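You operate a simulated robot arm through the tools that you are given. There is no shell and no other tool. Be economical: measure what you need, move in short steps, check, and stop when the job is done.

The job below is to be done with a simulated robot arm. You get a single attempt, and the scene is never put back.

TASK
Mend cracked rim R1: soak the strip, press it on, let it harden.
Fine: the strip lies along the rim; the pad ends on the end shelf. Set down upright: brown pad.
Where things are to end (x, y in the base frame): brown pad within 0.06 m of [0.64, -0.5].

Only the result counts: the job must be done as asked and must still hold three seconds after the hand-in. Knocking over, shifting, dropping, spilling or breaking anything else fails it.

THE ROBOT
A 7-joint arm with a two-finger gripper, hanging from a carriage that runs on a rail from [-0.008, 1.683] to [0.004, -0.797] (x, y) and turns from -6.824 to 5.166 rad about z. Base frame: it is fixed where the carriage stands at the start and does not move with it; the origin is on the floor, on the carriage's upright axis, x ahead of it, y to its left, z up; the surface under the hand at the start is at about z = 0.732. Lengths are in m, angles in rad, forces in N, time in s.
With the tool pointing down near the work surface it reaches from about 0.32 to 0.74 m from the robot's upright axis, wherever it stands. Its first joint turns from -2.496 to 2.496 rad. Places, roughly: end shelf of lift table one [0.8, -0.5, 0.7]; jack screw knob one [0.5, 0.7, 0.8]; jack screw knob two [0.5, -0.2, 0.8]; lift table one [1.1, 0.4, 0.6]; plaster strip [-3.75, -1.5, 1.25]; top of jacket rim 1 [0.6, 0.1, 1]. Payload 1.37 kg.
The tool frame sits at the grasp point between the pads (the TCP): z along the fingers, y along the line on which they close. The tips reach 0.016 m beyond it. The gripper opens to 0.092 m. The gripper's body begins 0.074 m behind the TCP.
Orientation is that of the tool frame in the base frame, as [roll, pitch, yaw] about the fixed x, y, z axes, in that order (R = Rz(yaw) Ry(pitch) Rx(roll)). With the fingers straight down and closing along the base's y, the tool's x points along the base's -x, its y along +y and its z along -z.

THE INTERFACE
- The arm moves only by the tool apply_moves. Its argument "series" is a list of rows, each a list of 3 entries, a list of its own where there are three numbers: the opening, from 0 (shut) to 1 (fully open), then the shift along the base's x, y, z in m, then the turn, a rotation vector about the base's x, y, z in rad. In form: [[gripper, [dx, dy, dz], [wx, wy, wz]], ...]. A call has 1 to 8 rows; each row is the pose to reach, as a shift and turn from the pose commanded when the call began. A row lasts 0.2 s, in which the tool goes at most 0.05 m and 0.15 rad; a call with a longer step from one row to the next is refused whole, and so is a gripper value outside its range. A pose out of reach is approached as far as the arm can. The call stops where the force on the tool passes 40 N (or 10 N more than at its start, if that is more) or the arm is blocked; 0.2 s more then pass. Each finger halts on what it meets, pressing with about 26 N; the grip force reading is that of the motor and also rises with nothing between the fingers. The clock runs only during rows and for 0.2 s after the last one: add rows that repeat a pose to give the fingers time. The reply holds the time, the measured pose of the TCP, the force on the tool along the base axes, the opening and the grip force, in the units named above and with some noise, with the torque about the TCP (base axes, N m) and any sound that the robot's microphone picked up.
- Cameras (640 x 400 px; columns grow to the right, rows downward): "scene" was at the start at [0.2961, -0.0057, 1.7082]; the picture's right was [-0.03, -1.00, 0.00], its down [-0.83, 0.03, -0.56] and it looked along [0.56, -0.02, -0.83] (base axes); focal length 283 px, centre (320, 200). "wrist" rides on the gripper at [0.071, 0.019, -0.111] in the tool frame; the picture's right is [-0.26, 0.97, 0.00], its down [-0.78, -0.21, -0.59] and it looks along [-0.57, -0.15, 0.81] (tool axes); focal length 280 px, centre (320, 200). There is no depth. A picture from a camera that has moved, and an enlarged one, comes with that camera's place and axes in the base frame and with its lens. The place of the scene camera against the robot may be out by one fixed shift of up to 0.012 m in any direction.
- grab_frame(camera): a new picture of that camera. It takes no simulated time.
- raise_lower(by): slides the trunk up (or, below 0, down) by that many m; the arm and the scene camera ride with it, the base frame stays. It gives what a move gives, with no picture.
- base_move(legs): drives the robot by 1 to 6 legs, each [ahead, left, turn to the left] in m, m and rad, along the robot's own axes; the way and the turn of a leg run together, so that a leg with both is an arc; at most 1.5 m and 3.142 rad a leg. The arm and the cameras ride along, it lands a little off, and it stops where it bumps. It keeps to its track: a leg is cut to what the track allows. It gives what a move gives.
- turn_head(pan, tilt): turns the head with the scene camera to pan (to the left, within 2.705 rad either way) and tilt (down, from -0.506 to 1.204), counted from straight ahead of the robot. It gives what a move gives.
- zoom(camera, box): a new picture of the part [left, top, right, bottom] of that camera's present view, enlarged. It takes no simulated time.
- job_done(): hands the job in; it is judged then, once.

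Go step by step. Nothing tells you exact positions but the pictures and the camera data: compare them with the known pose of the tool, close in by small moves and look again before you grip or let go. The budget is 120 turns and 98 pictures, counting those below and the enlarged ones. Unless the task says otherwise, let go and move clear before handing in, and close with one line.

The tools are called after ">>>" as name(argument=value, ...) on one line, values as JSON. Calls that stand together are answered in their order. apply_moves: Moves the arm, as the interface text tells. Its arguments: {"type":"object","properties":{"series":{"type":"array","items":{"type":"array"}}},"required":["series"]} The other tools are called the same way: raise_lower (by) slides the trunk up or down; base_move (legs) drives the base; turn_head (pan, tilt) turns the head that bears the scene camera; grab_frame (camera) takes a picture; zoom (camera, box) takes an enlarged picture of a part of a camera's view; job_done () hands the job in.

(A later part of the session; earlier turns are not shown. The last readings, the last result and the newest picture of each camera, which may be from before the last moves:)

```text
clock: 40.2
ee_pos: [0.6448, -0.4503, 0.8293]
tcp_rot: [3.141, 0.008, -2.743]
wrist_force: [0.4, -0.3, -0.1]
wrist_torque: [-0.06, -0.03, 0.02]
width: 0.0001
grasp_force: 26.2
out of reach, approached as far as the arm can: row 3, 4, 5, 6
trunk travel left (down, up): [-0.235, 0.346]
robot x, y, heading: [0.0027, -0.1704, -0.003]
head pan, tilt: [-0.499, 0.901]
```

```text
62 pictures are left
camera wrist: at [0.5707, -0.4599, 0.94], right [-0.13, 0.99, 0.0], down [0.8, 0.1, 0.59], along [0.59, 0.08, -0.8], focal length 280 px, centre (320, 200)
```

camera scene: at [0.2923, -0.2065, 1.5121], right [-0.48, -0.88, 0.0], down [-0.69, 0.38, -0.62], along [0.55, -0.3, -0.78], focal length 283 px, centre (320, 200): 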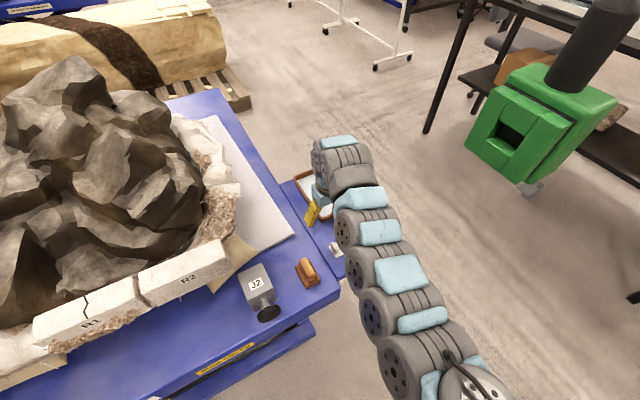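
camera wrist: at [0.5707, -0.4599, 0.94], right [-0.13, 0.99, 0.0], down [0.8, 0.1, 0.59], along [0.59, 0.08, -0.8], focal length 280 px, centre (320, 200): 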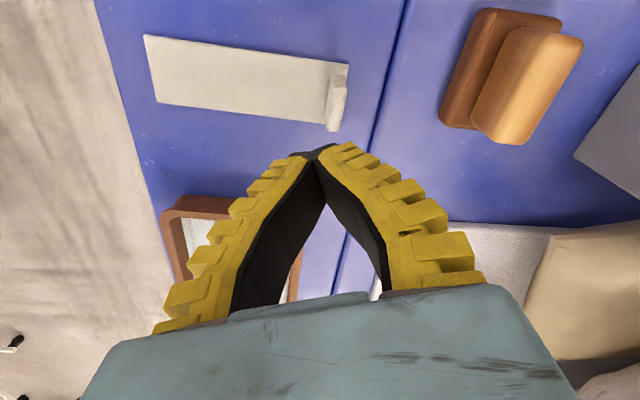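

The fingers slipped off the fin's rounded top and the strip is still in place, unmoved. I'll go back, open, and descend lower for a deeper grip.

>>> apply_moves(series=[[0, [0, 0, 0], [0, 0, -0.14]], [0, [-0.005, 0.003, -0.01], [0, 0, -0.28]], [0.5, [-0.0133, 0.0063, -0.02], [0, 0, -0.4]], [0.5, [-0.0133, 0.0063, -0.02], [0, 0, -0.4]], [0.5, [-0.0133, 0.0063, -0.02], [0, 0, -0.4]]])

>>> grab_frame(camera="wrist")

>>> zoom(camera="wrist", box=[270, 75, 390, 175])

```text
clock: 41.4
ee_pos: [0.6308, -0.444, 0.8099]
tcp_rot: [3.139, 0.011, 3.138]
wrist_force: [0.1, 0.3, 0.1]
wrist_torque: [0.01, 0.02, 0.0]
width: 0.0492
grasp_force: 2.0
trunk travel left (down, up): [-0.235, 0.346]
robot x, y, heading: [-0.0035, -0.1674, 0.001]
head pan, tilt: [-0.499, 0.901]
```

```text
61 pictures are left
camera wrist: at [0.559, -0.4246, 0.9196], right [0.27, 0.96, 0.0], down [0.77, -0.22, 0.6], along [0.57, -0.15, -0.8], focal length 280 px, centre (320, 200)
```

wrist: 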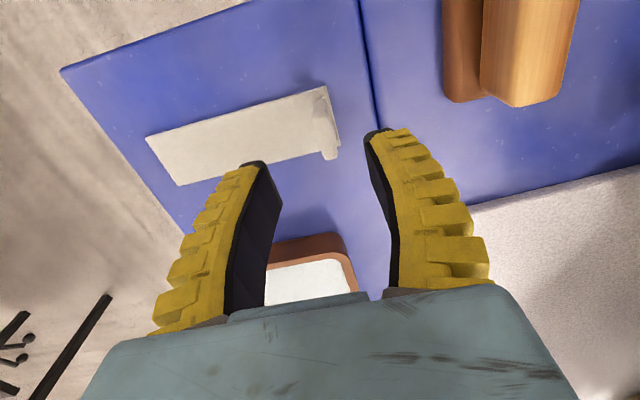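

```text
4.00 times, centred on (330, 125) of wrist
camera zoom: at [0.559, -0.4246, 0.9196], right [0.27, 0.96, 0.0], down [0.77, -0.22, 0.6], along [0.57, -0.15, -0.8], focal length 1122 px, centre (280, 500)
```

zoom: 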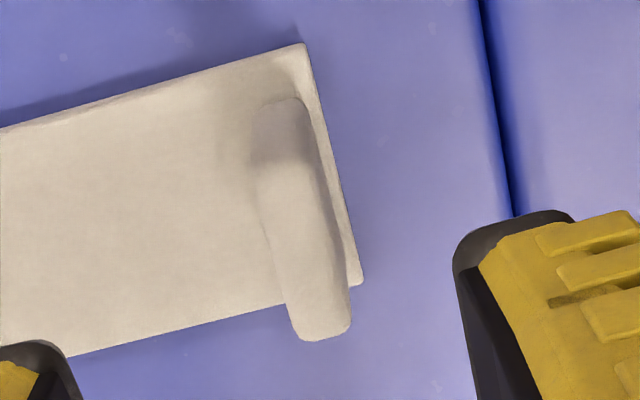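

The fin's top is at z ≈ 0.745 and only the fingertips pinch it, so I'll go about 4 mm lower, close gently and lift just a little at first to check the hold.

>>> apply_moves(series=[[0.5, [0, 0, -0.03], [0, 0, 0]], [0.5, [0, 0, -0.06], [0, 0, 0]], [0.5, [0, 0, -0.07], [0, 0, 0]], [0.5, [0, 0, -0.07], [0, 0, 0]]])

>>> apply_moves(series=[[0.25, [0, 0, 0], [0, 0, 0]], [0, [0, 0, 0], [0, 0, 0]], [0, [0, 0, 0], [0, 0, 0]], [0, [0, 0, 0], [0, 0, 0]], [0, [0, 0, 0], [0, 0, 0]]])

>>> zoom(camera="wrist", box=[240, 110, 400, 230])

```text
clock: 42.4
ee_pos: [0.6325, -0.4452, 0.739]
tcp_rot: [3.139, 0.01, 3.138]
wrist_force: [-2.0, -1.1, 3.1]
wrist_torque: [-0.15, 0.03, -0.04]
width: 0.0496
grasp_force: 2.4
trunk travel left (down, up): [-0.235, 0.346]
robot x, y, heading: [-0.0016, -0.1638, -0.001]
head pan, tilt: [-0.499, 0.901]
```

```text
clock: 43.6
ee_pos: [0.6309, -0.445, 0.7388]
tcp_rot: [3.139, 0.007, 3.137]
wrist_force: [0.1, -0.4, -0.4]
wrist_torque: [0.0, -0.01, 0.02]
width: 0.0058
grasp_force: 26.3
trunk travel left (down, up): [-0.235, 0.346]
robot x, y, heading: [0.0004, -0.1652, 0.001]
head pan, tilt: [-0.499, 0.901]
```

```text
3.33 times, centred on (320, 170) of wrist
camera zoom: at [0.5593, -0.425, 0.8499], right [0.26, 0.96, 0.0], down [0.77, -0.21, 0.59], along [0.57, -0.15, -0.8], focal length 935 px, centre (320, 300)
```

zoom: 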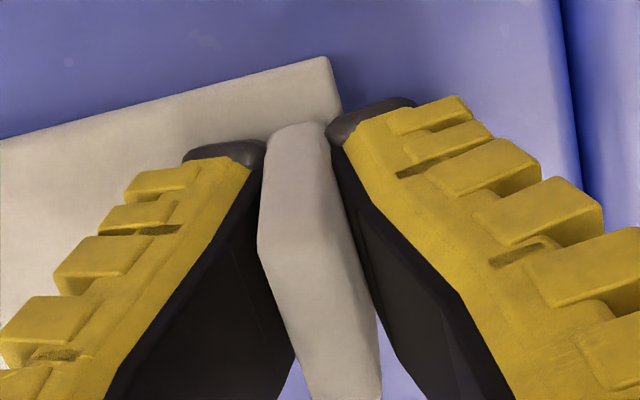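

The pads now sit on the fin's flanks, deeper than before. I'll do a slow small lift to test it.

>>> apply_moves(series=[[0, [0, 0, 0], [0, 0, 0]], [0, [0, 0, 0.006], [0, 0, 0]], [0, [0, 0, 0.014], [0, 0, 0]], [0, [0, 0, 0.024], [0, 0, 0]], [0, [0, 0, 0.036], [0, 0, 0]], [0, [0, 0, 0.036], [0, 0, 0]]])

>>> grab_frame(camera="wrist")

```text
clock: 45.0
ee_pos: [0.6315, -0.4447, 0.7759]
tcp_rot: [3.139, 0.01, 3.137]
wrist_force: [-0.9, -0.4, 1.1]
wrist_torque: [0.02, 0.04, 0.03]
width: 0.0061
grasp_force: 25.9
trunk travel left (down, up): [-0.235, 0.346]
robot x, y, heading: [-0.001, -0.1658, -0.001]
head pan, tilt: [-0.499, 0.901]
```

```text
58 pictures are left
camera wrist: at [0.5591, -0.4252, 0.8854], right [0.27, 0.96, 0.0], down [0.77, -0.22, 0.59], along [0.57, -0.15, -0.8], focal length 280 px, centre (320, 200)
```

wrist: 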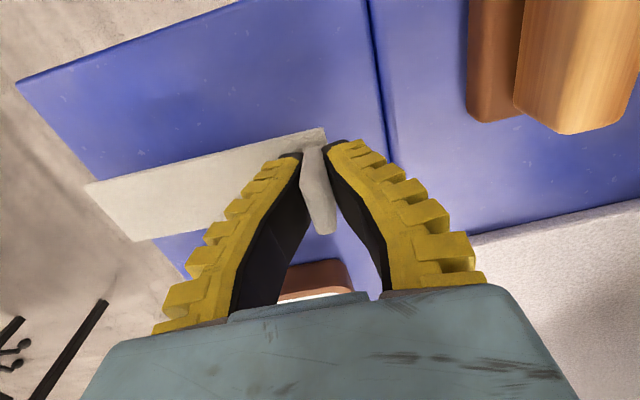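

The strip is held. I'll lift slightly and turn it 90° to point toward +x, in two calls.

>>> apply_moves(series=[[0, [0.005, 0, 0.015], [0, 0, 0.05]], [0, [0.01, 0, 0.03], [0, 0, 0.19]], [0, [0.015, 0, 0.03], [0, 0, 0.33]], [0, [0.02, 0, 0.03], [0, 0, 0.47]], [0, [0.025, 0, 0.03], [0, 0, 0.61]], [0, [0.03, 0, 0.03], [0, 0, 0.75]], [0, [0.03, 0, 0.03], [0, 0, 0.89]], [0, [0.03, 0, 0.03], [0, 0, 1.03]]])

>>> apply_moves(series=[[0, [0, 0, 0], [0, 0, 0.14]], [0, [0, 0, 0], [0, 0, 0.28]], [0, [0, 0, 0], [0, 0, 0.42]], [0, [0, 0, 0], [0, 0, 0.54]], [0, [0, 0, 0], [0, 0, 0.54]]])

>>> grab_frame(camera="wrist")

>>> grab_frame(camera="scene")

```text
clock: 46.8
ee_pos: [0.6618, -0.4437, 0.8046]
tcp_rot: [3.14, 0.009, -2.113]
wrist_force: [0.2, 0.4, 0.1]
wrist_torque: [0.01, 0.01, 0.0]
width: 0.0061
grasp_force: 26.5
trunk travel left (down, up): [-0.235, 0.346]
robot x, y, heading: [-0.0012, -0.1643, 0.003]
head pan, tilt: [-0.499, 0.901]
```

```text
clock: 48.0
ee_pos: [0.6612, -0.4438, 0.8055]
tcp_rot: [3.139, 0.008, -1.572]
wrist_force: [0.7, -0.7, -0.9]
wrist_torque: [0.0, 0.02, -0.03]
width: 0.0059
grasp_force: 26.1
trunk travel left (down, up): [-0.235, 0.346]
robot x, y, heading: [0.0029, -0.1677, -0.002]
head pan, tilt: [-0.499, 0.901]
```

```text
57 pictures are left
camera wrist: at [0.6418, -0.5153, 0.9159], right [-0.96, 0.26, 0.0], down [0.21, 0.77, 0.6], along [0.15, 0.57, -0.8], focal length 280 px, centre (320, 200)
```

wrist: 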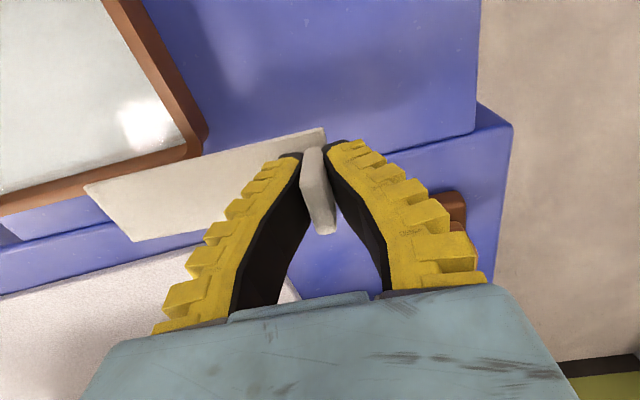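

```text
56 pictures are left
camera scene: at [0.2923, -0.2066, 1.5121], right [-0.48, -0.88, 0.0], down [-0.69, 0.38, -0.62], along [0.55, -0.3, -0.78], focal length 283 px, centre (320, 200)
```

scene: 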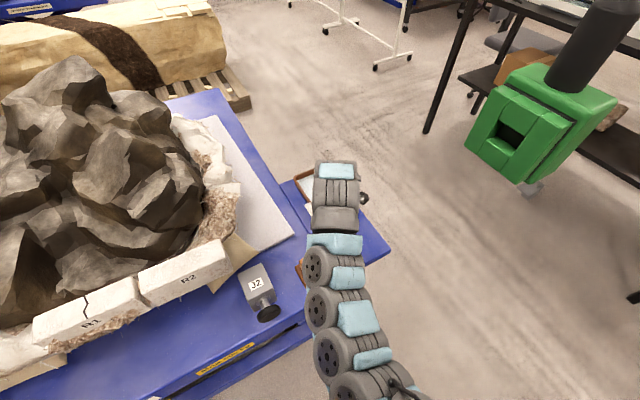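

The strip now points +x toward the pan, whose near outer edge is at x ≈ 0.735 and left outer edge at y ≈ -0.455. To reach in, I'll extend and raise the hand, then lower the trunk and move the base right, passing beneath the pendant.

>>> apply_moves(series=[[0, [0.01, -0.005, 0.03], [0, 0, 0]], [0, [0.02, -0.01, 0.06], [0, 0, 0]], [0, [0.03, -0.015, 0.09], [0, 0, 0]], [0, [0.04, -0.015, 0.12], [0, 0, 0]], [0, [0.045, -0.015, 0.14], [0, 0, 0]], [0, [0.045, -0.015, 0.14], [0, 0, 0]]])

>>> raise_lower(by=-0.12)

>>> grab_frame(camera="scene")

```text
clock: 49.4
ee_pos: [0.7084, -0.4593, 0.9438]
tcp_rot: [3.139, 0.008, -1.573]
wrist_force: [-0.5, 0.0, -0.4]
wrist_torque: [0.0, 0.06, 0.0]
width: 0.0059
grasp_force: 26.1
trunk travel left (down, up): [-0.235, 0.346]
robot x, y, heading: [0.0018, -0.1681, 0.003]
head pan, tilt: [-0.499, 0.901]
```

```text
clock: 50.9
ee_pos: [0.7059, -0.4586, 0.8256]
tcp_rot: [3.141, 0.008, -1.576]
wrist_force: [-0.2, 0.4, -0.7]
wrist_torque: [-0.01, -0.02, -0.02]
width: 0.0059
grasp_force: 25.9
trunk travel left (down, up): [-0.115, 0.466]
robot x, y, heading: [-0.0008, -0.1669, -0.003]
head pan, tilt: [-0.499, 0.901]
```

```text
55 pictures are left
camera scene: at [0.2924, -0.2066, 1.3921], right [-0.48, -0.88, 0.0], down [-0.69, 0.38, -0.62], along [0.55, -0.3, -0.78], focal length 283 px, centre (320, 200)
```

scene: 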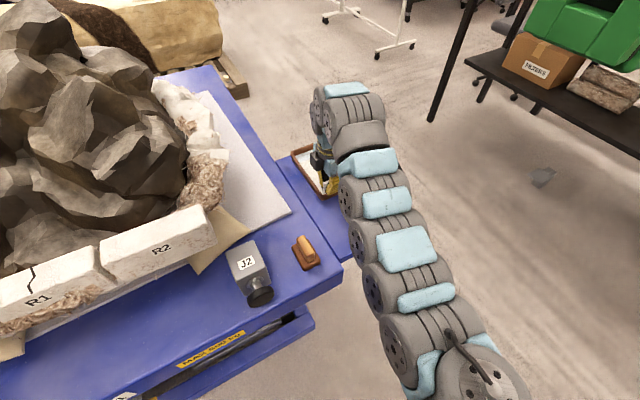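

The arm's top is now about z 1.14, under the pendant. I'll turn the head left to keep it clear, move the base 0.19 m right, and check.

>>> turn_head(pan=0.4, tilt=1.0)

>>> base_move(legs=[[0, -0.1, 0]])

>>> apply_moves(series=[[0, [0, 0.02, 0], [0, 0, 0]], [0, [0.0, 0.04, 0], [0, 0, 0]], [0, [0.0, 0.045, 0], [0, 0, 0]], [0, [0.02, 0.045, 0], [0, 0, 0]], [0, [0.04, 0.045, 0], [0, 0, 0]], [0, [0.04, 0.045, 0], [0, 0, 0]]])

>>> grab_frame(camera="wrist")

```text
clock: 52.1
ee_pos: [0.7061, -0.4598, 0.8249]
tcp_rot: [3.14, 0.008, -1.575]
wrist_force: [0.0, -0.4, 0.2]
wrist_torque: [-0.02, -0.01, -0.02]
width: 0.0061
grasp_force: 26.0
trunk travel left (down, up): [-0.115, 0.466]
robot x, y, heading: [0.0047, -0.1649, 0.002]
head pan, tilt: [0.4, 1.0]
```

```text
clock: 53.2
ee_pos: [0.707, -0.5594, 0.8239]
tcp_rot: [3.137, 0.006, -1.574]
wrist_force: [0.4, -0.2, -0.6]
wrist_torque: [0.02, -0.01, 0.03]
width: 0.0061
grasp_force: 25.8
trunk travel left (down, up): [-0.115, 0.466]
robot x, y, heading: [0.0037, -0.2652, -0.004]
head pan, tilt: [0.4, 1.0]
```

```text
clock: 54.6
ee_pos: [0.747, -0.5132, 0.8232]
tcp_rot: [3.14, 0.008, -1.575]
wrist_force: [0.7, 0.7, -0.7]
wrist_torque: [-0.02, 0.02, -0.03]
width: 0.0063
grasp_force: 25.9
trunk travel left (down, up): [-0.115, 0.466]
robot x, y, heading: [0.004, -0.265, -0.004]
head pan, tilt: [0.4, 1.0]
```

```text
54 pictures are left
camera wrist: at [0.7273, -0.5838, 0.9347], right [-0.96, 0.27, 0.0], down [0.22, 0.77, 0.6], along [0.16, 0.57, -0.8], focal length 280 px, centre (320, 200)
```

wrist: 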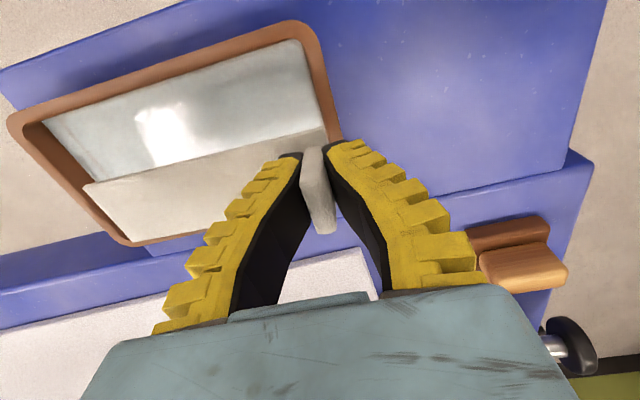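

The pan spans x 0.734–0.957, y -0.447…-0.57, centred at (0.846, -0.51), and the strip's far end is 0.134 m beyond the TCP. I need the TCP near (0.783, -0.512), so I'll move the base another 0.1 m right and extend.

>>> base_move(legs=[[0, -0.1, 0]])

>>> apply_moves(series=[[0, [0, 0.03, 0], [0, 0, 0]], [0, [0.0, 0.06, 0], [0, 0, 0]], [0, [0.0, 0.1, 0], [0, 0, 0]], [0, [0.018, 0.102, -0.01], [0, 0, 0]], [0, [0.036, 0.102, -0.02], [0, 0, 0]], [0, [0.036, 0.102, -0.03], [0, 0, 0]], [0, [0.036, 0.102, -0.03], [0, 0, 0]]])

>>> grab_frame(camera="wrist")

```text
clock: 55.8
ee_pos: [0.7479, -0.6126, 0.8236]
tcp_rot: [3.14, 0.006, -1.576]
wrist_force: [-0.6, -0.6, -0.2]
wrist_torque: [-0.02, 0.02, 0.02]
width: 0.0061
grasp_force: 26.0
trunk travel left (down, up): [-0.115, 0.466]
robot x, y, heading: [0.0032, -0.3646, 0.001]
head pan, tilt: [0.4, 1.0]
```

```text
clock: 57.4
ee_pos: [0.7825, -0.5091, 0.794]
tcp_rot: [3.139, 0.009, -1.573]
wrist_force: [0.1, 0.2, -0.5]
wrist_torque: [0.02, -0.01, 0.02]
width: 0.0058
grasp_force: 26.0
trunk travel left (down, up): [-0.115, 0.466]
robot x, y, heading: [0.0007, -0.3664, 0.002]
head pan, tilt: [0.4, 1.0]
```

```text
53 pictures are left
camera wrist: at [0.7635, -0.5805, 0.9049], right [-0.96, 0.27, 0.0], down [0.22, 0.77, 0.59], along [0.15, 0.57, -0.8], focal length 280 px, centre (320, 200)
```

wrist: 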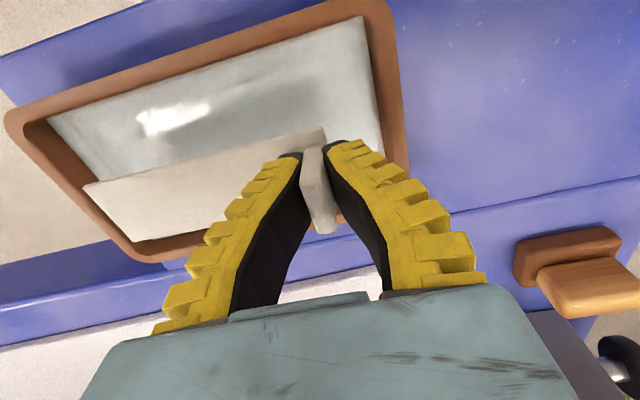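

The strip is lined up inside the pan's rim. Lowering it in.

>>> apply_moves(series=[[0, [0.001, -0.002, -0.02], [0, 0, 0]], [0, [0.001, -0.002, -0.036], [0, 0, 0]], [0, [0.001, -0.002, -0.044], [0, 0, 0]], [0, [0.001, -0.002, -0.048], [0, 0, 0]], [0, [0.001, -0.002, -0.05], [0, 0, 0]], [0, [0.001, -0.002, -0.05], [0, 0, 0]]])

>>> grab_frame(camera="wrist")

```text
clock: 58.8
ee_pos: [0.7861, -0.5111, 0.745]
tcp_rot: [3.14, 0.006, -1.576]
wrist_force: [0.3, -0.1, 2.7]
wrist_torque: [0.07, -0.01, -0.01]
width: 0.0061
grasp_force: 26.1
trunk travel left (down, up): [-0.115, 0.466]
robot x, y, heading: [0.0012, -0.3635, 0.003]
head pan, tilt: [0.4, 1.0]
```

```text
52 pictures are left
camera wrist: at [0.765, -0.583, 0.8549], right [-0.96, 0.27, 0.0], down [0.21, 0.77, 0.59], along [0.16, 0.57, -0.8], focal length 280 px, centre (320, 200)
```

wrist: 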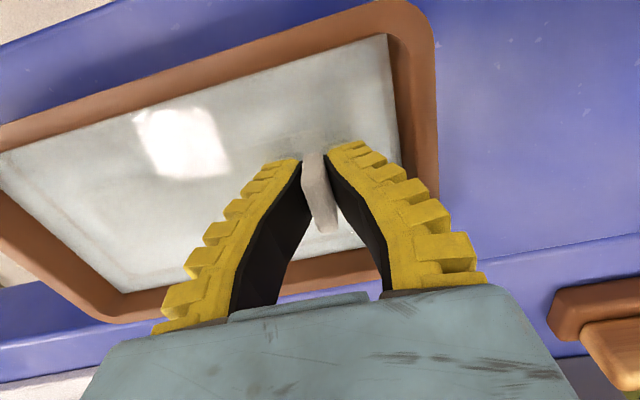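

The strip is under the plaster surface. I'll hold it there for a few seconds to soak.

>>> apply_moves(series=[[0, [0, 0, 0], [0, 0, 0]], [0, [0, 0, 0], [0, 0, 0]], [0, [0, 0, 0], [0, 0, 0]], [0, [0, 0, 0], [0, 0, 0]], [0, [0, 0, 0], [0, 0, 0]], [0, [0, 0, 0], [0, 0, 0]], [0, [0, 0, 0], [0, 0, 0]], [0, [0, 0, 0], [0, 0, 0]]])

>>> apply_moves(series=[[0, [0, 0, 0], [0, 0, 0]], [0, [0, 0, 0], [0, 0, 0]], [0, [0, 0, 0], [0, 0, 0]], [0, [0, 0, 0], [0, 0, 0]], [0, [0, 0, 0], [0, 0, 0]], [0, [0, 0, 0], [0, 0, 0]], [0, [0, 0, 0], [0, 0, 0]], [0, [0, 0, 0], [0, 0, 0]]])

>>> apply_moves(series=[[0, [0, 0, 0.01], [0, 0, 0]], [0, [0, 0, 0.025], [0, 0, 0]], [0, [0, 0, 0.045], [0, 0, 0]], [0, [0, 0, 0.07], [0, 0, 0]], [0, [0, 0, 0.09], [0, 0, 0]], [0, [0, 0, 0.09], [0, 0, 0]]])

>>> grab_frame(camera="wrist")

```text
clock: 60.6
ee_pos: [0.7838, -0.5134, 0.7438]
tcp_rot: [3.14, 0.006, -1.574]
wrist_force: [-0.1, -0.7, 2.9]
wrist_torque: [0.05, -0.03, -0.01]
width: 0.0058
grasp_force: 26.1
trunk travel left (down, up): [-0.115, 0.466]
robot x, y, heading: [0.0046, -0.3627, 0.002]
head pan, tilt: [0.4, 1.0]
```

```text
clock: 62.4
ee_pos: [0.7847, -0.5115, 0.7438]
tcp_rot: [3.14, 0.006, -1.575]
wrist_force: [-0.3, -0.7, 2.5]
wrist_torque: [0.02, 0.01, 0.02]
width: 0.0064
grasp_force: 25.7
trunk travel left (down, up): [-0.115, 0.466]
robot x, y, heading: [0.0057, -0.3626, -0.001]
head pan, tilt: [0.4, 1.0]
```

```text
clock: 63.8
ee_pos: [0.7832, -0.5117, 0.833]
tcp_rot: [3.14, 0.01, -1.574]
wrist_force: [0.2, -0.1, -0.5]
wrist_torque: [-0.04, -0.01, -0.02]
width: 0.006
grasp_force: 25.9
trunk travel left (down, up): [-0.115, 0.466]
robot x, y, heading: [0.0026, -0.3647, -0.003]
head pan, tilt: [0.4, 1.0]
```

```text
51 pictures are left
camera wrist: at [0.7645, -0.5828, 0.9442], right [-0.96, 0.27, 0.0], down [0.22, 0.77, 0.59], along [0.15, 0.57, -0.8], focal length 280 px, centre (320, 200)
```

wrist: 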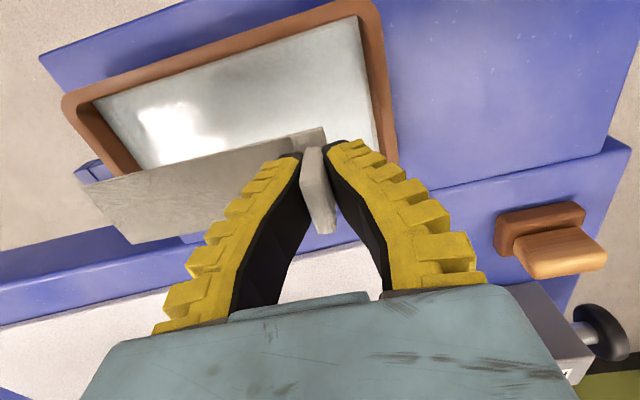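

The strip came out wet and dark. Next I'll retrace the way out: retract, and step the base back left under the pendant.

>>> apply_moves(series=[[0, [-0.018, -0.03, 0], [0, 0, 0]], [0, [-0.036, -0.06, 0], [0, 0, 0]], [0, [-0.036, -0.1, 0], [0, 0, 0]], [0, [-0.036, -0.1, 0], [0, 0, 0]]])

>>> base_move(legs=[[0, 0.1, 0]])

>>> apply_moves(series=[[0, [-0.02, -0.02, 0], [0, 0, 0]], [0, [-0.04, -0.045, 0], [0, 0, 0]], [0, [-0.04, -0.045, 0], [0, 0, 0]]])

>>> base_move(legs=[[0, 0.1, 0]])

>>> raise_lower(by=0.12)

```text
clock: 64.8
ee_pos: [0.7497, -0.6113, 0.8335]
tcp_rot: [3.14, 0.007, -1.574]
wrist_force: [-0.2, -0.4, -0.4]
wrist_torque: [0.0, -0.02, -0.01]
width: 0.0059
grasp_force: 26.4
trunk travel left (down, up): [-0.115, 0.466]
robot x, y, heading: [-0.0009, -0.3648, -0.001]
head pan, tilt: [0.4, 1.0]
```

```text
clock: 65.9
ee_pos: [0.7483, -0.5103, 0.834]
tcp_rot: [3.14, 0.009, -1.574]
wrist_force: [-0.5, 0.3, -0.9]
wrist_torque: [0.0, 0.04, -0.02]
width: 0.0057
grasp_force: 25.9
trunk travel left (down, up): [-0.115, 0.466]
robot x, y, heading: [-0.0012, -0.2612, -0.004]
head pan, tilt: [0.4, 1.0]
```

```text
clock: 66.7
ee_pos: [0.7092, -0.5571, 0.8333]
tcp_rot: [3.14, 0.008, -1.574]
wrist_force: [-0.6, -0.2, -0.2]
wrist_torque: [0.05, -0.03, 0.0]
width: 0.0059
grasp_force: 25.8
trunk travel left (down, up): [-0.115, 0.466]
robot x, y, heading: [-0.0005, -0.2666, -0.001]
head pan, tilt: [0.4, 1.0]
```

```text
clock: 67.9
ee_pos: [0.7068, -0.4543, 0.8334]
tcp_rot: [3.138, 0.009, -1.573]
wrist_force: [-0.8, 0.2, 0.2]
wrist_torque: [0.0, 0.0, 0.01]
width: 0.0058
grasp_force: 26.4
trunk travel left (down, up): [-0.115, 0.466]
robot x, y, heading: [-0.0017, -0.1606, -0.002]
head pan, tilt: [0.4, 1.0]
```

```text
clock: 69.4
ee_pos: [0.7082, -0.4551, 0.9542]
tcp_rot: [3.139, 0.009, -1.573]
wrist_force: [-0.3, 0.8, -0.1]
wrist_torque: [0.0, 0.01, 0.0]
width: 0.006
grasp_force: 26.4
trunk travel left (down, up): [-0.235, 0.346]
robot x, y, heading: [-0.0003, -0.1651, -0.003]
head pan, tilt: [0.4, 1.0]
```

Now I'll retract inward (going a bit lower relative to the shoulder) while turning the strip back to point toward -y.

>>> apply_moves(series=[[0, [-0.01, 0.01, -0.02], [0, 0, -0.14]], [0, [-0.02, 0.02, -0.04], [0, 0, -0.28]], [0, [-0.03, 0.03, -0.06], [0, 0, -0.42]], [0, [-0.04, 0.04, -0.08], [0, 0, -0.56]], [0, [-0.05, 0.05, -0.08], [0, 0, -0.7]], [0, [-0.06, 0.06, -0.08], [0, 0, -0.84]], [0, [-0.07, 0.07, -0.08], [0, 0, -0.98]], [0, [-0.08, 0.08, -0.08], [0, 0, -1.12]]])

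>>> apply_moves(series=[[0, [0, 0, 0], [0, 0, -0.14]], [0, [0, 0, 0], [0, 0, -0.28]], [0, [0, 0, 0], [0, 0, -0.41]], [0, [0, 0, 0], [0, 0, -0.448]], [0, [0, 0, 0], [0, 0, -0.448]]])

>>> raise_lower(by=0.25)

>>> turn_head(pan=0.1, tilt=0.95)

>>> grab_frame(camera="scene")

```text
clock: 71.2
ee_pos: [0.6769, -0.4042, 0.8493]
tcp_rot: [3.139, 0.006, -2.519]
wrist_force: [-0.4, 0.1, -0.8]
wrist_torque: [0.01, -0.01, 0.0]
width: 0.0062
grasp_force: 25.7
out of reach, approached as far as the arm can: row 4, 5, 6, 7, 8
trunk travel left (down, up): [-0.235, 0.346]
robot x, y, heading: [0.0043, -0.1632, -0.003]
head pan, tilt: [0.4, 1.0]
```

```text
clock: 72.4
ee_pos: [0.6773, -0.4046, 0.8489]
tcp_rot: [3.139, 0.009, -2.966]
wrist_force: [-0.4, 1.1, -0.3]
wrist_torque: [0.02, 0.0, 0.01]
width: 0.006
grasp_force: 25.7
trunk travel left (down, up): [-0.235, 0.346]
robot x, y, heading: [0.001, -0.1619, -0.004]
head pan, tilt: [0.4, 1.0]
```

```text
clock: 74.9
ee_pos: [0.6774, -0.4046, 1.098]
tcp_rot: [3.139, 0.009, -2.964]
wrist_force: [0.6, -0.9, 0.4]
wrist_torque: [0.0, 0.0, 0.02]
width: 0.0061
grasp_force: 25.2
trunk travel left (down, up): [-0.485, 0.096]
robot x, y, heading: [0.0001, -0.1645, 0.001]
head pan, tilt: [0.4, 1.0]
```

```text
clock: 75.7
ee_pos: [0.6767, -0.4044, 1.0987]
tcp_rot: [3.141, 0.009, -2.965]
wrist_force: [0.6, -0.1, -1.2]
wrist_torque: [0.0, 0.02, 0.01]
width: 0.006
grasp_force: 26.0
trunk travel left (down, up): [-0.485, 0.096]
robot x, y, heading: [-0.0008, -0.1639, 0.001]
head pan, tilt: [0.099, 0.949]
```

```text
50 pictures are left
camera scene: at [0.2984, -0.1595, 1.7584], right [0.1, -0.99, 0.0], down [-0.81, -0.08, -0.58], along [0.58, 0.06, -0.81], focal length 283 px, centre (320, 200)
```

scene: 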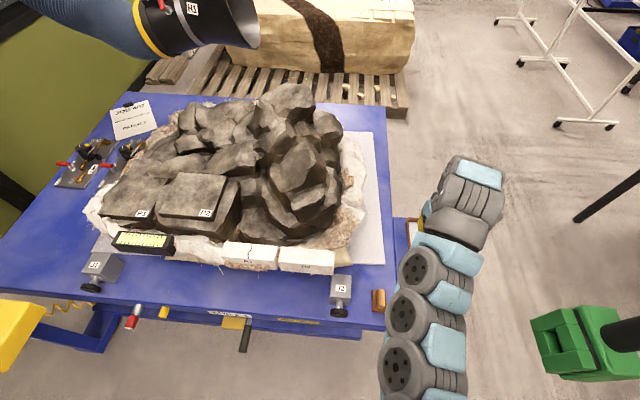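

All clear: the hand is at z 1.10 with the wet strip. I'll zoom in on R1 to locate it while moving the base left.

>>> base_move(legs=[[0, 0.2, 0]])

>>> zoom(camera="scene", box=[240, 200, 440, 325])

```text
clock: 77.3
ee_pos: [0.6769, -0.2055, 1.0982]
tcp_rot: [3.139, 0.009, -2.964]
wrist_force: [-0.3, -0.3, -0.3]
wrist_torque: [0.06, 0.01, -0.03]
width: 0.0058
grasp_force: 26.7
trunk travel left (down, up): [-0.485, 0.096]
robot x, y, heading: [-0.0026, 0.0333, 0.004]
head pan, tilt: [0.099, 0.949]
```

```text
3.20 times, centred on (340, 262) of scene
camera zoom: at [0.2975, 0.0394, 1.7584], right [0.1, -0.99, 0.0], down [-0.81, -0.08, -0.58], along [0.58, 0.06, -0.81], focal length 904 px, centre (256, 0)
```

zoom: 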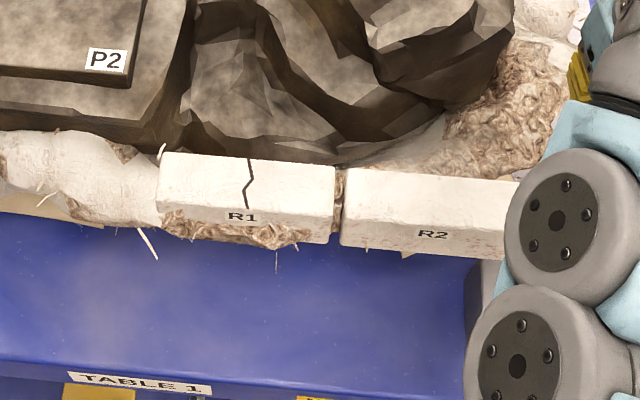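

R1's top is at z ≈ 1.0, x 0.613–0.661, y 0.005–0.161 (crack at y ≈ 0.082), so the TCP should end at about (0.637, 0.144) with the strip pointing -y. I'll raise the trunk a bit, pull back to x ≈ 0.60 and straighten the yaw.

>>> raise_lower(by=0.09)

>>> apply_moves(series=[[0, [-0.02, 0, -0.01], [0, 0, -0.06]], [0, [-0.04, 0, -0.02], [0, 0, -0.12]], [0, [-0.06, 0, -0.03], [0, 0, -0.178]], [0, [-0.07, 0, -0.04], [0, 0, -0.178]], [0, [-0.07, 0.04, -0.04], [0, 0, -0.178]], [0, [-0.07, 0.08, -0.04], [0, 0, -0.178]], [0, [-0.07, 0.12, -0.04], [0, 0, -0.178]], [0, [-0.07, 0.12, -0.04], [0, 0, -0.178]]])

>>> grab_frame(camera="wrist")

```text
clock: 78.6
ee_pos: [0.6764, -0.2056, 1.1887]
tcp_rot: [3.139, 0.01, -2.964]
wrist_force: [0.1, -0.3, 0.3]
wrist_torque: [-0.01, -0.02, 0.0]
width: 0.0057
grasp_force: 26.1
trunk travel left (down, up): [-0.575, 0.006]
robot x, y, heading: [-0.0015, 0.0323, -0.0]
head pan, tilt: [0.099, 0.949]
```

```text
clock: 80.4
ee_pos: [0.5882, -0.122, 1.1306]
tcp_rot: [-3.139, 0.013, 3.141]
wrist_force: [0.4, -0.2, -0.1]
wrist_torque: [-0.02, 0.02, 0.04]
width: 0.006
grasp_force: 26.2
out of reach, approached as far as the arm can: row 1, 2, 3, 4, 5, 6, 7, 8
trunk travel left (down, up): [-0.575, 0.006]
robot x, y, heading: [0.0016, 0.0386, -0.001]
head pan, tilt: [0.099, 0.949]
```

```text
48 pictures are left
camera wrist: at [0.5155, -0.1017, 1.2408], right [0.26, 0.96, 0.0], down [0.77, -0.21, 0.6], along [0.58, -0.16, -0.8], focal length 280 px, centre (320, 200)
```

wrist: 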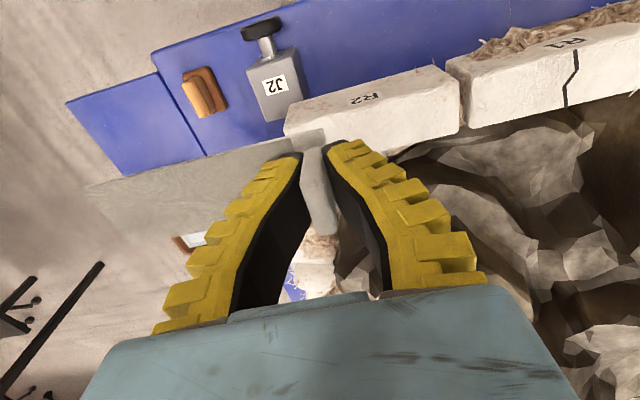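

The R1 crack is visible on the left of the rim. I'll carry on toward R1 with a small outward shift.

>>> apply_moves(series=[[0, [0.01, 0.04, 0], [0, 0, 0]], [0, [0.02, 0.08, 0], [0, 0, 0]], [0, [0.025, 0.12, 0], [0, 0, 0]], [0, [0.03, 0.16, 0], [0, 0, 0]], [0, [0.035, 0.2, 0], [0, 0, 0]], [0, [0.035, 0.2, 0], [0, 0, 0]]])

>>> grab_frame(camera="wrist")

>>> grab_frame(camera="scene")

```text
clock: 81.8
ee_pos: [0.6255, 0.0778, 1.1307]
tcp_rot: [3.139, 0.01, -3.141]
wrist_force: [0.0, -0.7, -0.4]
wrist_torque: [0.0, -0.02, -0.02]
width: 0.0059
grasp_force: 26.0
trunk travel left (down, up): [-0.575, 0.006]
robot x, y, heading: [-0.0014, 0.0382, -0.0]
head pan, tilt: [0.099, 0.949]
```

```text
47 pictures are left
camera wrist: at [0.553, 0.0984, 1.2411], right [0.26, 0.96, 0.0], down [0.77, -0.21, 0.6], along [0.58, -0.15, -0.8], focal length 280 px, centre (320, 200)
```

wrist: 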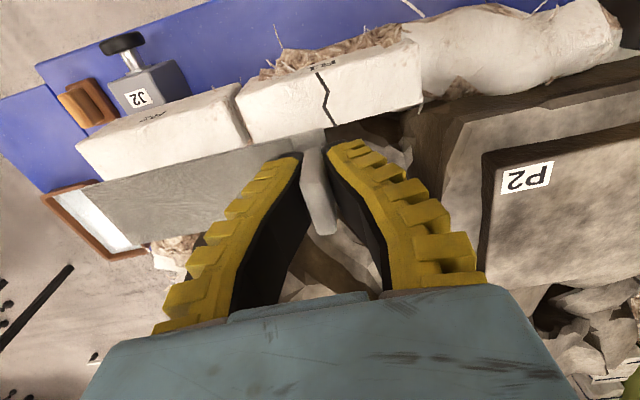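

```text
46 pictures are left
camera scene: at [0.2975, 0.0394, 1.8484], right [0.1, -0.99, 0.0], down [-0.81, -0.08, -0.58], along [0.58, 0.06, -0.81], focal length 283 px, centre (320, 200)
```

scene: 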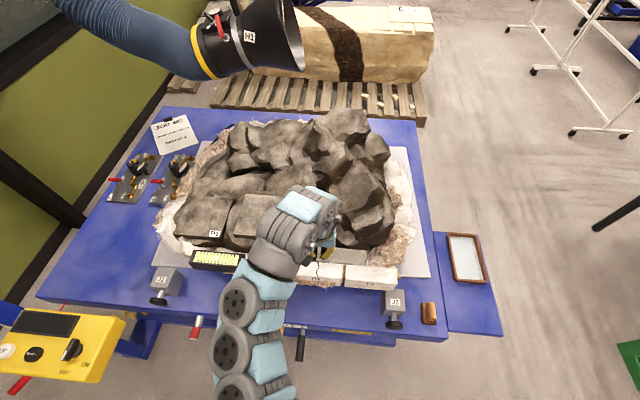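

The wrist view puts R1's top at x 0.605–0.650, y 0.008–0.164 (centre 0.628, 0.086). I'll move to TCP (0.628, 0.147), lower a bit, and look again.

>>> apply_moves(series=[[0, [0.001, 0.035, 0], [0, 0, 0]], [0, [0.002, 0.07, 0], [0, 0, 0]], [0, [0.002, 0.07, -0.02], [0, 0, 0]], [0, [0.002, 0.07, -0.045], [0, 0, 0]], [0, [0.002, 0.07, -0.045], [0, 0, 0]]])

>>> grab_frame(camera="wrist")

>>> turn_head(pan=0.5, tilt=0.9)

>>> grab_frame(camera="scene")

```text
clock: 83.0
ee_pos: [0.627, 0.1482, 1.0849]
tcp_rot: [3.14, 0.008, -3.141]
wrist_force: [0.3, 0.0, -0.3]
wrist_torque: [0.01, 0.0, 0.02]
width: 0.0058
grasp_force: 26.2
trunk travel left (down, up): [-0.575, 0.006]
robot x, y, heading: [0.0022, 0.0357, -0.002]
head pan, tilt: [0.099, 0.949]
```

```text
45 pictures are left
camera wrist: at [0.5552, 0.1683, 1.1972], right [0.26, 0.96, 0.0], down [0.77, -0.21, 0.6], along [0.58, -0.15, -0.8], focal length 280 px, centre (320, 200)
```

wrist: 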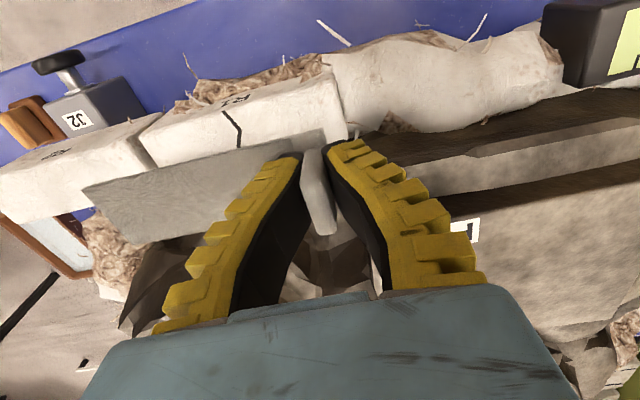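

```text
clock: 83.9
ee_pos: [0.6266, 0.1482, 1.087]
tcp_rot: [3.137, 0.009, 3.141]
wrist_force: [0.0, 0.9, -0.6]
wrist_torque: [0.0, 0.0, 0.0]
width: 0.0058
grasp_force: 26.6
trunk travel left (down, up): [-0.575, 0.006]
robot x, y, heading: [0.0003, 0.0373, -0.0]
head pan, tilt: [0.499, 0.901]
```

```text
44 pictures are left
camera scene: at [0.2914, 0.0683, 1.852], right [0.48, -0.88, 0.0], down [-0.69, -0.37, -0.62], along [0.55, 0.3, -0.78], focal length 283 px, centre (320, 200)
```

scene: 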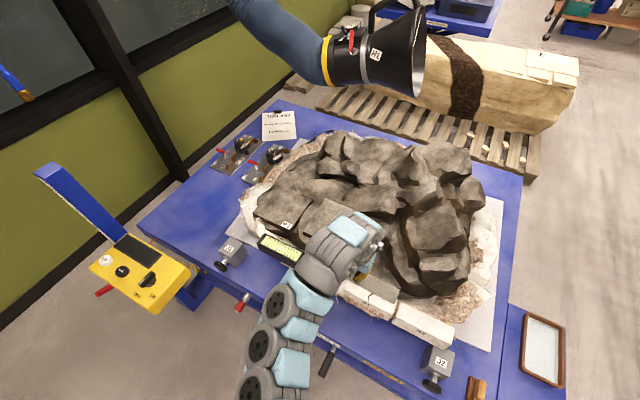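

The estimates agree: R1's centre is about (0.627, 0.087) with its top at z ≈ 0.995. I'll lower the strip in small steps until it touches.

>>> apply_moves(series=[[0, [0, 0, -0.015], [0, 0, 0]], [0, [0, 0, -0.03], [0, 0, 0]], [0, [0, 0, -0.042], [0, 0, 0]], [0, [0, 0, -0.05], [0, 0, 0]], [0, [0, 0, -0.05], [0, 0, 0]]])

>>> grab_frame(camera="wrist")

```text
clock: 85.1
ee_pos: [0.6278, 0.1488, 1.0369]
tcp_rot: [3.139, 0.008, 3.141]
wrist_force: [0.9, 0.5, -0.4]
wrist_torque: [0.01, 0.02, 0.0]
width: 0.0059
grasp_force: 26.3
trunk travel left (down, up): [-0.575, 0.006]
robot x, y, heading: [-0.0024, 0.0321, -0.001]
head pan, tilt: [0.499, 0.901]
```

```text
43 pictures are left
camera wrist: at [0.5546, 0.1677, 1.1471], right [0.26, 0.97, 0.0], down [0.78, -0.21, 0.59], along [0.57, -0.15, -0.8], focal length 280 px, centre (320, 200)
```

wrist: 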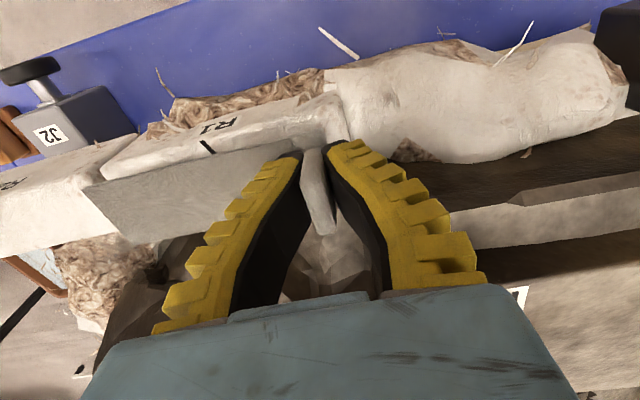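

The alignment is within a few millimetres. I'll carry on down slowly until I feel contact.

>>> apply_moves(series=[[0, [-0.002, -0.001, -0.004], [0, 0, 0]], [0, [-0.002, -0.001, -0.008], [0, 0, 0]], [0, [-0.002, -0.001, -0.011], [0, 0, 0]], [0, [-0.002, -0.001, -0.011], [0, 0, 0]]])

>>> zoom(camera="wrist", box=[0, 50, 400, 300])

```text
clock: 86.1
ee_pos: [0.6255, 0.147, 1.0268]
tcp_rot: [3.14, 0.009, 3.141]
wrist_force: [-1.0, 0.7, 0.1]
wrist_torque: [0.0, 0.01, -0.01]
width: 0.0061
grasp_force: 25.6
trunk travel left (down, up): [-0.575, 0.006]
robot x, y, heading: [0.0002, 0.0378, -0.002]
head pan, tilt: [0.499, 0.901]
```

```text
1.60 times, centred on (200, 175) of wrist
camera zoom: at [0.5529, 0.1667, 1.1366], right [0.26, 0.96, 0.0], down [0.77, -0.21, 0.6], along [0.58, -0.15, -0.8], focal length 449 px, centre (512, 240)
```

zoom: 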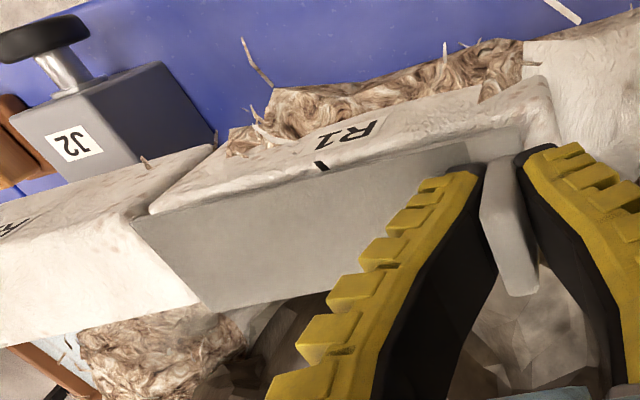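

The strip sits right over R1. Going down the last few millimetres.

>>> apply_moves(series=[[0, [0, 0.001, -0.003], [0, 0, 0]], [0, [0, 0.001, -0.006], [0, 0, 0]], [0, [0, 0.001, -0.006], [0, 0, 0]]])

>>> apply_moves(series=[[0, [0, 0, -0.002], [0, 0, 0]], [0, [0, 0, -0.004], [0, 0, 0]], [0, [0, 0, -0.004], [0, 0, 0]]])

>>> zoom(camera="wrist", box=[0, 50, 400, 300])

```text
clock: 86.9
ee_pos: [0.6258, 0.1479, 1.0188]
tcp_rot: [3.141, 0.008, -3.141]
wrist_force: [0.3, 1.4, 0.0]
wrist_torque: [0.03, -0.03, 0.02]
width: 0.0063
grasp_force: 26.5
trunk travel left (down, up): [-0.575, 0.006]
robot x, y, heading: [-0.0013, 0.0351, 0.002]
head pan, tilt: [0.499, 0.901]
```

```text
clock: 87.7
ee_pos: [0.6243, 0.1486, 1.0162]
tcp_rot: [3.139, 0.009, 3.14]
wrist_force: [0.2, -0.7, -0.2]
wrist_torque: [-0.02, -0.02, 0.02]
width: 0.0058
grasp_force: 25.8
trunk travel left (down, up): [-0.575, 0.006]
robot x, y, heading: [0.0024, 0.0341, 0.001]
head pan, tilt: [0.499, 0.901]
```

```text
1.60 times, centred on (200, 175) of wrist
camera zoom: at [0.5528, 0.1678, 1.1264], right [0.26, 0.96, 0.0], down [0.77, -0.21, 0.6], along [0.58, -0.15, -0.8], focal length 449 px, centre (512, 240)
```

zoom: 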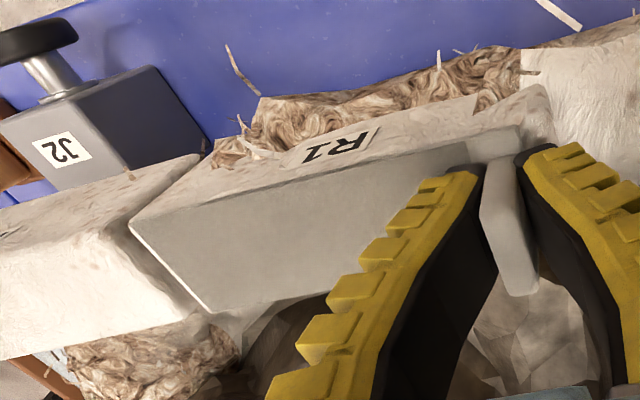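

No contact yet, so I'll keep going down in small steps with a 2 mm shift in +y.

>>> apply_moves(series=[[0, [0.001, 0.002, -0.003], [0, 0, 0]], [0, [0.001, 0.002, -0.006], [0, 0, 0]], [0, [0.001, 0.002, -0.006], [0, 0, 0]]])

>>> zoom(camera="wrist", box=[0, 50, 400, 300])

```text
clock: 88.5
ee_pos: [0.6264, 0.1495, 1.0103]
tcp_rot: [3.14, 0.009, -3.141]
wrist_force: [-3.3, -1.0, 8.5]
wrist_torque: [-0.01, 0.05, -0.01]
width: 0.0061
grasp_force: 26.1
trunk travel left (down, up): [-0.575, 0.006]
robot x, y, heading: [0.0011, 0.037, 0.005]
head pan, tilt: [0.499, 0.901]
```

```text
1.60 times, centred on (200, 175) of wrist
camera zoom: at [0.5542, 0.1694, 1.1207], right [0.26, 0.96, 0.0], down [0.77, -0.21, 0.6], along [0.58, -0.15, -0.8], focal length 449 px, centre (512, 240)
```

zoom: 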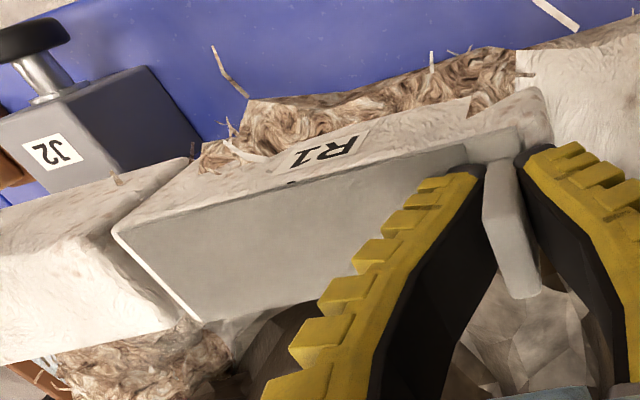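

The strip is resting on R1 (8.5 N) and lies along its top. I'll ease off slightly and release gently.

>>> apply_moves(series=[[0, [0, 0, 0.001], [0, 0, 0]], [0.12, [0, 0, 0.001], [0, 0, 0]], [0.25, [0, 0, 0.001], [0, 0, 0]], [0.35, [0, 0, 0.001], [0, 0, 0]], [0.35, [0, 0, 0.001], [0, 0, 0]]])

>>> apply_moves(series=[[0.35, [0, 0, 0.01], [0, 0, 0]], [0.35, [0, 0, 0.03], [0, 0, 0]], [0.35, [0, 0, 0.06], [0, 0, 0]], [0.35, [0, 0, 0.09], [0, 0, 0]], [0.35, [0, 0, 0.11], [0, 0, 0]], [0.35, [0, 0, 0.11], [0, 0, 0]]])

>>> grab_frame(camera="wrist")

```text
clock: 89.7
ee_pos: [0.6251, 0.1509, 1.0113]
tcp_rot: [3.141, 0.01, 3.141]
wrist_force: [0.5, 1.7, 2.5]
wrist_torque: [-0.06, 0.0, 0.0]
width: 0.0353
grasp_force: 1.3
trunk travel left (down, up): [-0.575, 0.006]
robot x, y, heading: [0.0009, 0.034, 0.004]
head pan, tilt: [0.499, 0.901]
```

```text
clock: 91.1
ee_pos: [0.6267, 0.1512, 1.1212]
tcp_rot: [3.14, 0.007, 3.141]
wrist_force: [-0.5, 0.0, -1.0]
wrist_torque: [0.0, -0.01, -0.02]
width: 0.0356
grasp_force: 2.2
trunk travel left (down, up): [-0.575, 0.006]
robot x, y, heading: [-0.0009, 0.0354, 0.002]
head pan, tilt: [0.499, 0.901]
```

```text
39 pictures are left
camera wrist: at [0.5537, 0.1703, 1.2313], right [0.26, 0.96, 0.0], down [0.78, -0.21, 0.59], along [0.57, -0.15, -0.8], focal length 280 px, centre (320, 200)
```

wrist: 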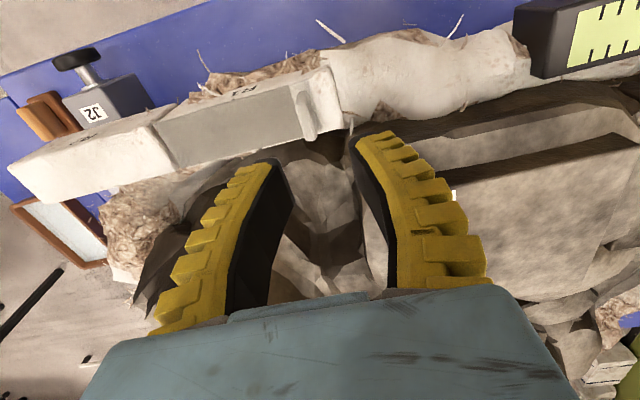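

The strip lies flat along R1 with the fin at the left end. Now the pad: I'll swing back right over R2, then move the base right and lower the trunk.

>>> apply_moves(series=[[0.35, [0, -0.03, 0.01], [0, 0, 0]], [0.35, [-0.005, -0.075, 0.01], [0, 0, 0]], [0.6, [-0.01, -0.12, 0.01], [0, 0, 0]], [0.8, [-0.01, -0.165, 0.01], [0, 0, 0]], [0.8, [-0.01, -0.21, 0.01], [0, 0, 0]], [0.8, [-0.01, -0.25, 0.01], [0, 0, 0]], [0.8, [-0.01, -0.25, 0.01], [0, 0, 0]]])

>>> base_move(legs=[[0, -0.2, 0]])

>>> raise_lower(by=-0.2)

>>> grab_frame(camera="wrist")

```text
clock: 92.7
ee_pos: [0.6159, -0.0994, 1.1305]
tcp_rot: [3.141, 0.009, 3.141]
wrist_force: [-0.1, 0.1, -0.3]
wrist_torque: [0.0, 0.03, 0.0]
width: 0.0752
grasp_force: 1.3
trunk travel left (down, up): [-0.575, 0.006]
robot x, y, heading: [0.0016, 0.0358, 0.004]
head pan, tilt: [0.499, 0.901]
```

```text
clock: 94.3
ee_pos: [0.6175, -0.3, 1.1316]
tcp_rot: [3.14, 0.009, 3.139]
wrist_force: [0.0, -0.3, 0.2]
wrist_torque: [0.02, 0.0, 0.01]
width: 0.0754
grasp_force: 1.2
trunk travel left (down, up): [-0.575, 0.006]
robot x, y, heading: [0.0014, -0.1659, -0.005]
head pan, tilt: [0.499, 0.901]
```

```text
clock: 96.4
ee_pos: [0.6178, -0.2998, 0.9312]
tcp_rot: [-3.141, 0.011, 3.14]
wrist_force: [-0.4, 0.0, -0.1]
wrist_torque: [0.01, -0.05, -0.01]
width: 0.0752
grasp_force: 0.5
trunk travel left (down, up): [-0.375, 0.206]
robot x, y, heading: [0.002, -0.1644, 0.0]
head pan, tilt: [0.499, 0.901]
```

```text
38 pictures are left
camera wrist: at [0.5455, -0.2795, 1.0415], right [0.26, 0.96, 0.0], down [0.77, -0.21, 0.6], along [0.58, -0.15, -0.8], focal length 280 px, centre (320, 200)
```

wrist: 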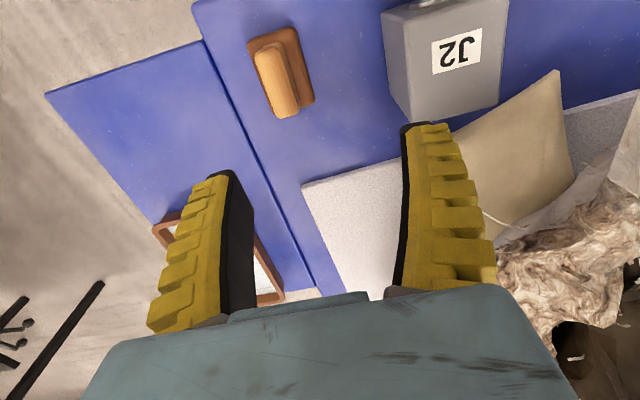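

The pad is at about (0.598, -0.331), roughly 0.07 × 0.04 m, with its handle along x, so the current finger direction suits. I'll move above it.

>>> apply_moves(series=[[0.8, [-0.01, -0.015, -0.03], [0, 0, 0]], [0.8, [-0.018, -0.031, -0.06], [0, 0, 0]], [0.8, [-0.018, -0.031, -0.09], [0, 0, 0]], [0.8, [-0.018, -0.031, -0.09], [0, 0, 0]]])

>>> grab_frame(camera="wrist")

```text
clock: 97.4
ee_pos: [0.5995, -0.3315, 0.8415]
tcp_rot: [3.141, 0.011, 3.138]
wrist_force: [-0.5, 0.2, -0.1]
wrist_torque: [0.02, -0.02, 0.01]
width: 0.0755
grasp_force: 1.1
trunk travel left (down, up): [-0.375, 0.206]
robot x, y, heading: [-0.002, -0.1649, 0.002]
head pan, tilt: [0.499, 0.901]
```

```text
37 pictures are left
camera wrist: at [0.5274, -0.311, 0.9513], right [0.26, 0.96, 0.0], down [0.77, -0.21, 0.6], along [0.58, -0.15, -0.8], focal length 280 px, centre (320, 200)
```

wrist: 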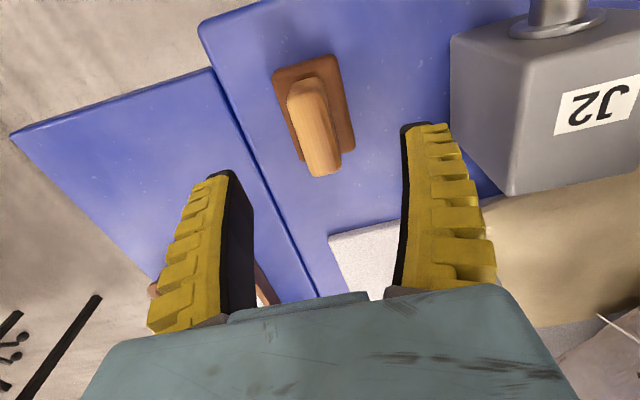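

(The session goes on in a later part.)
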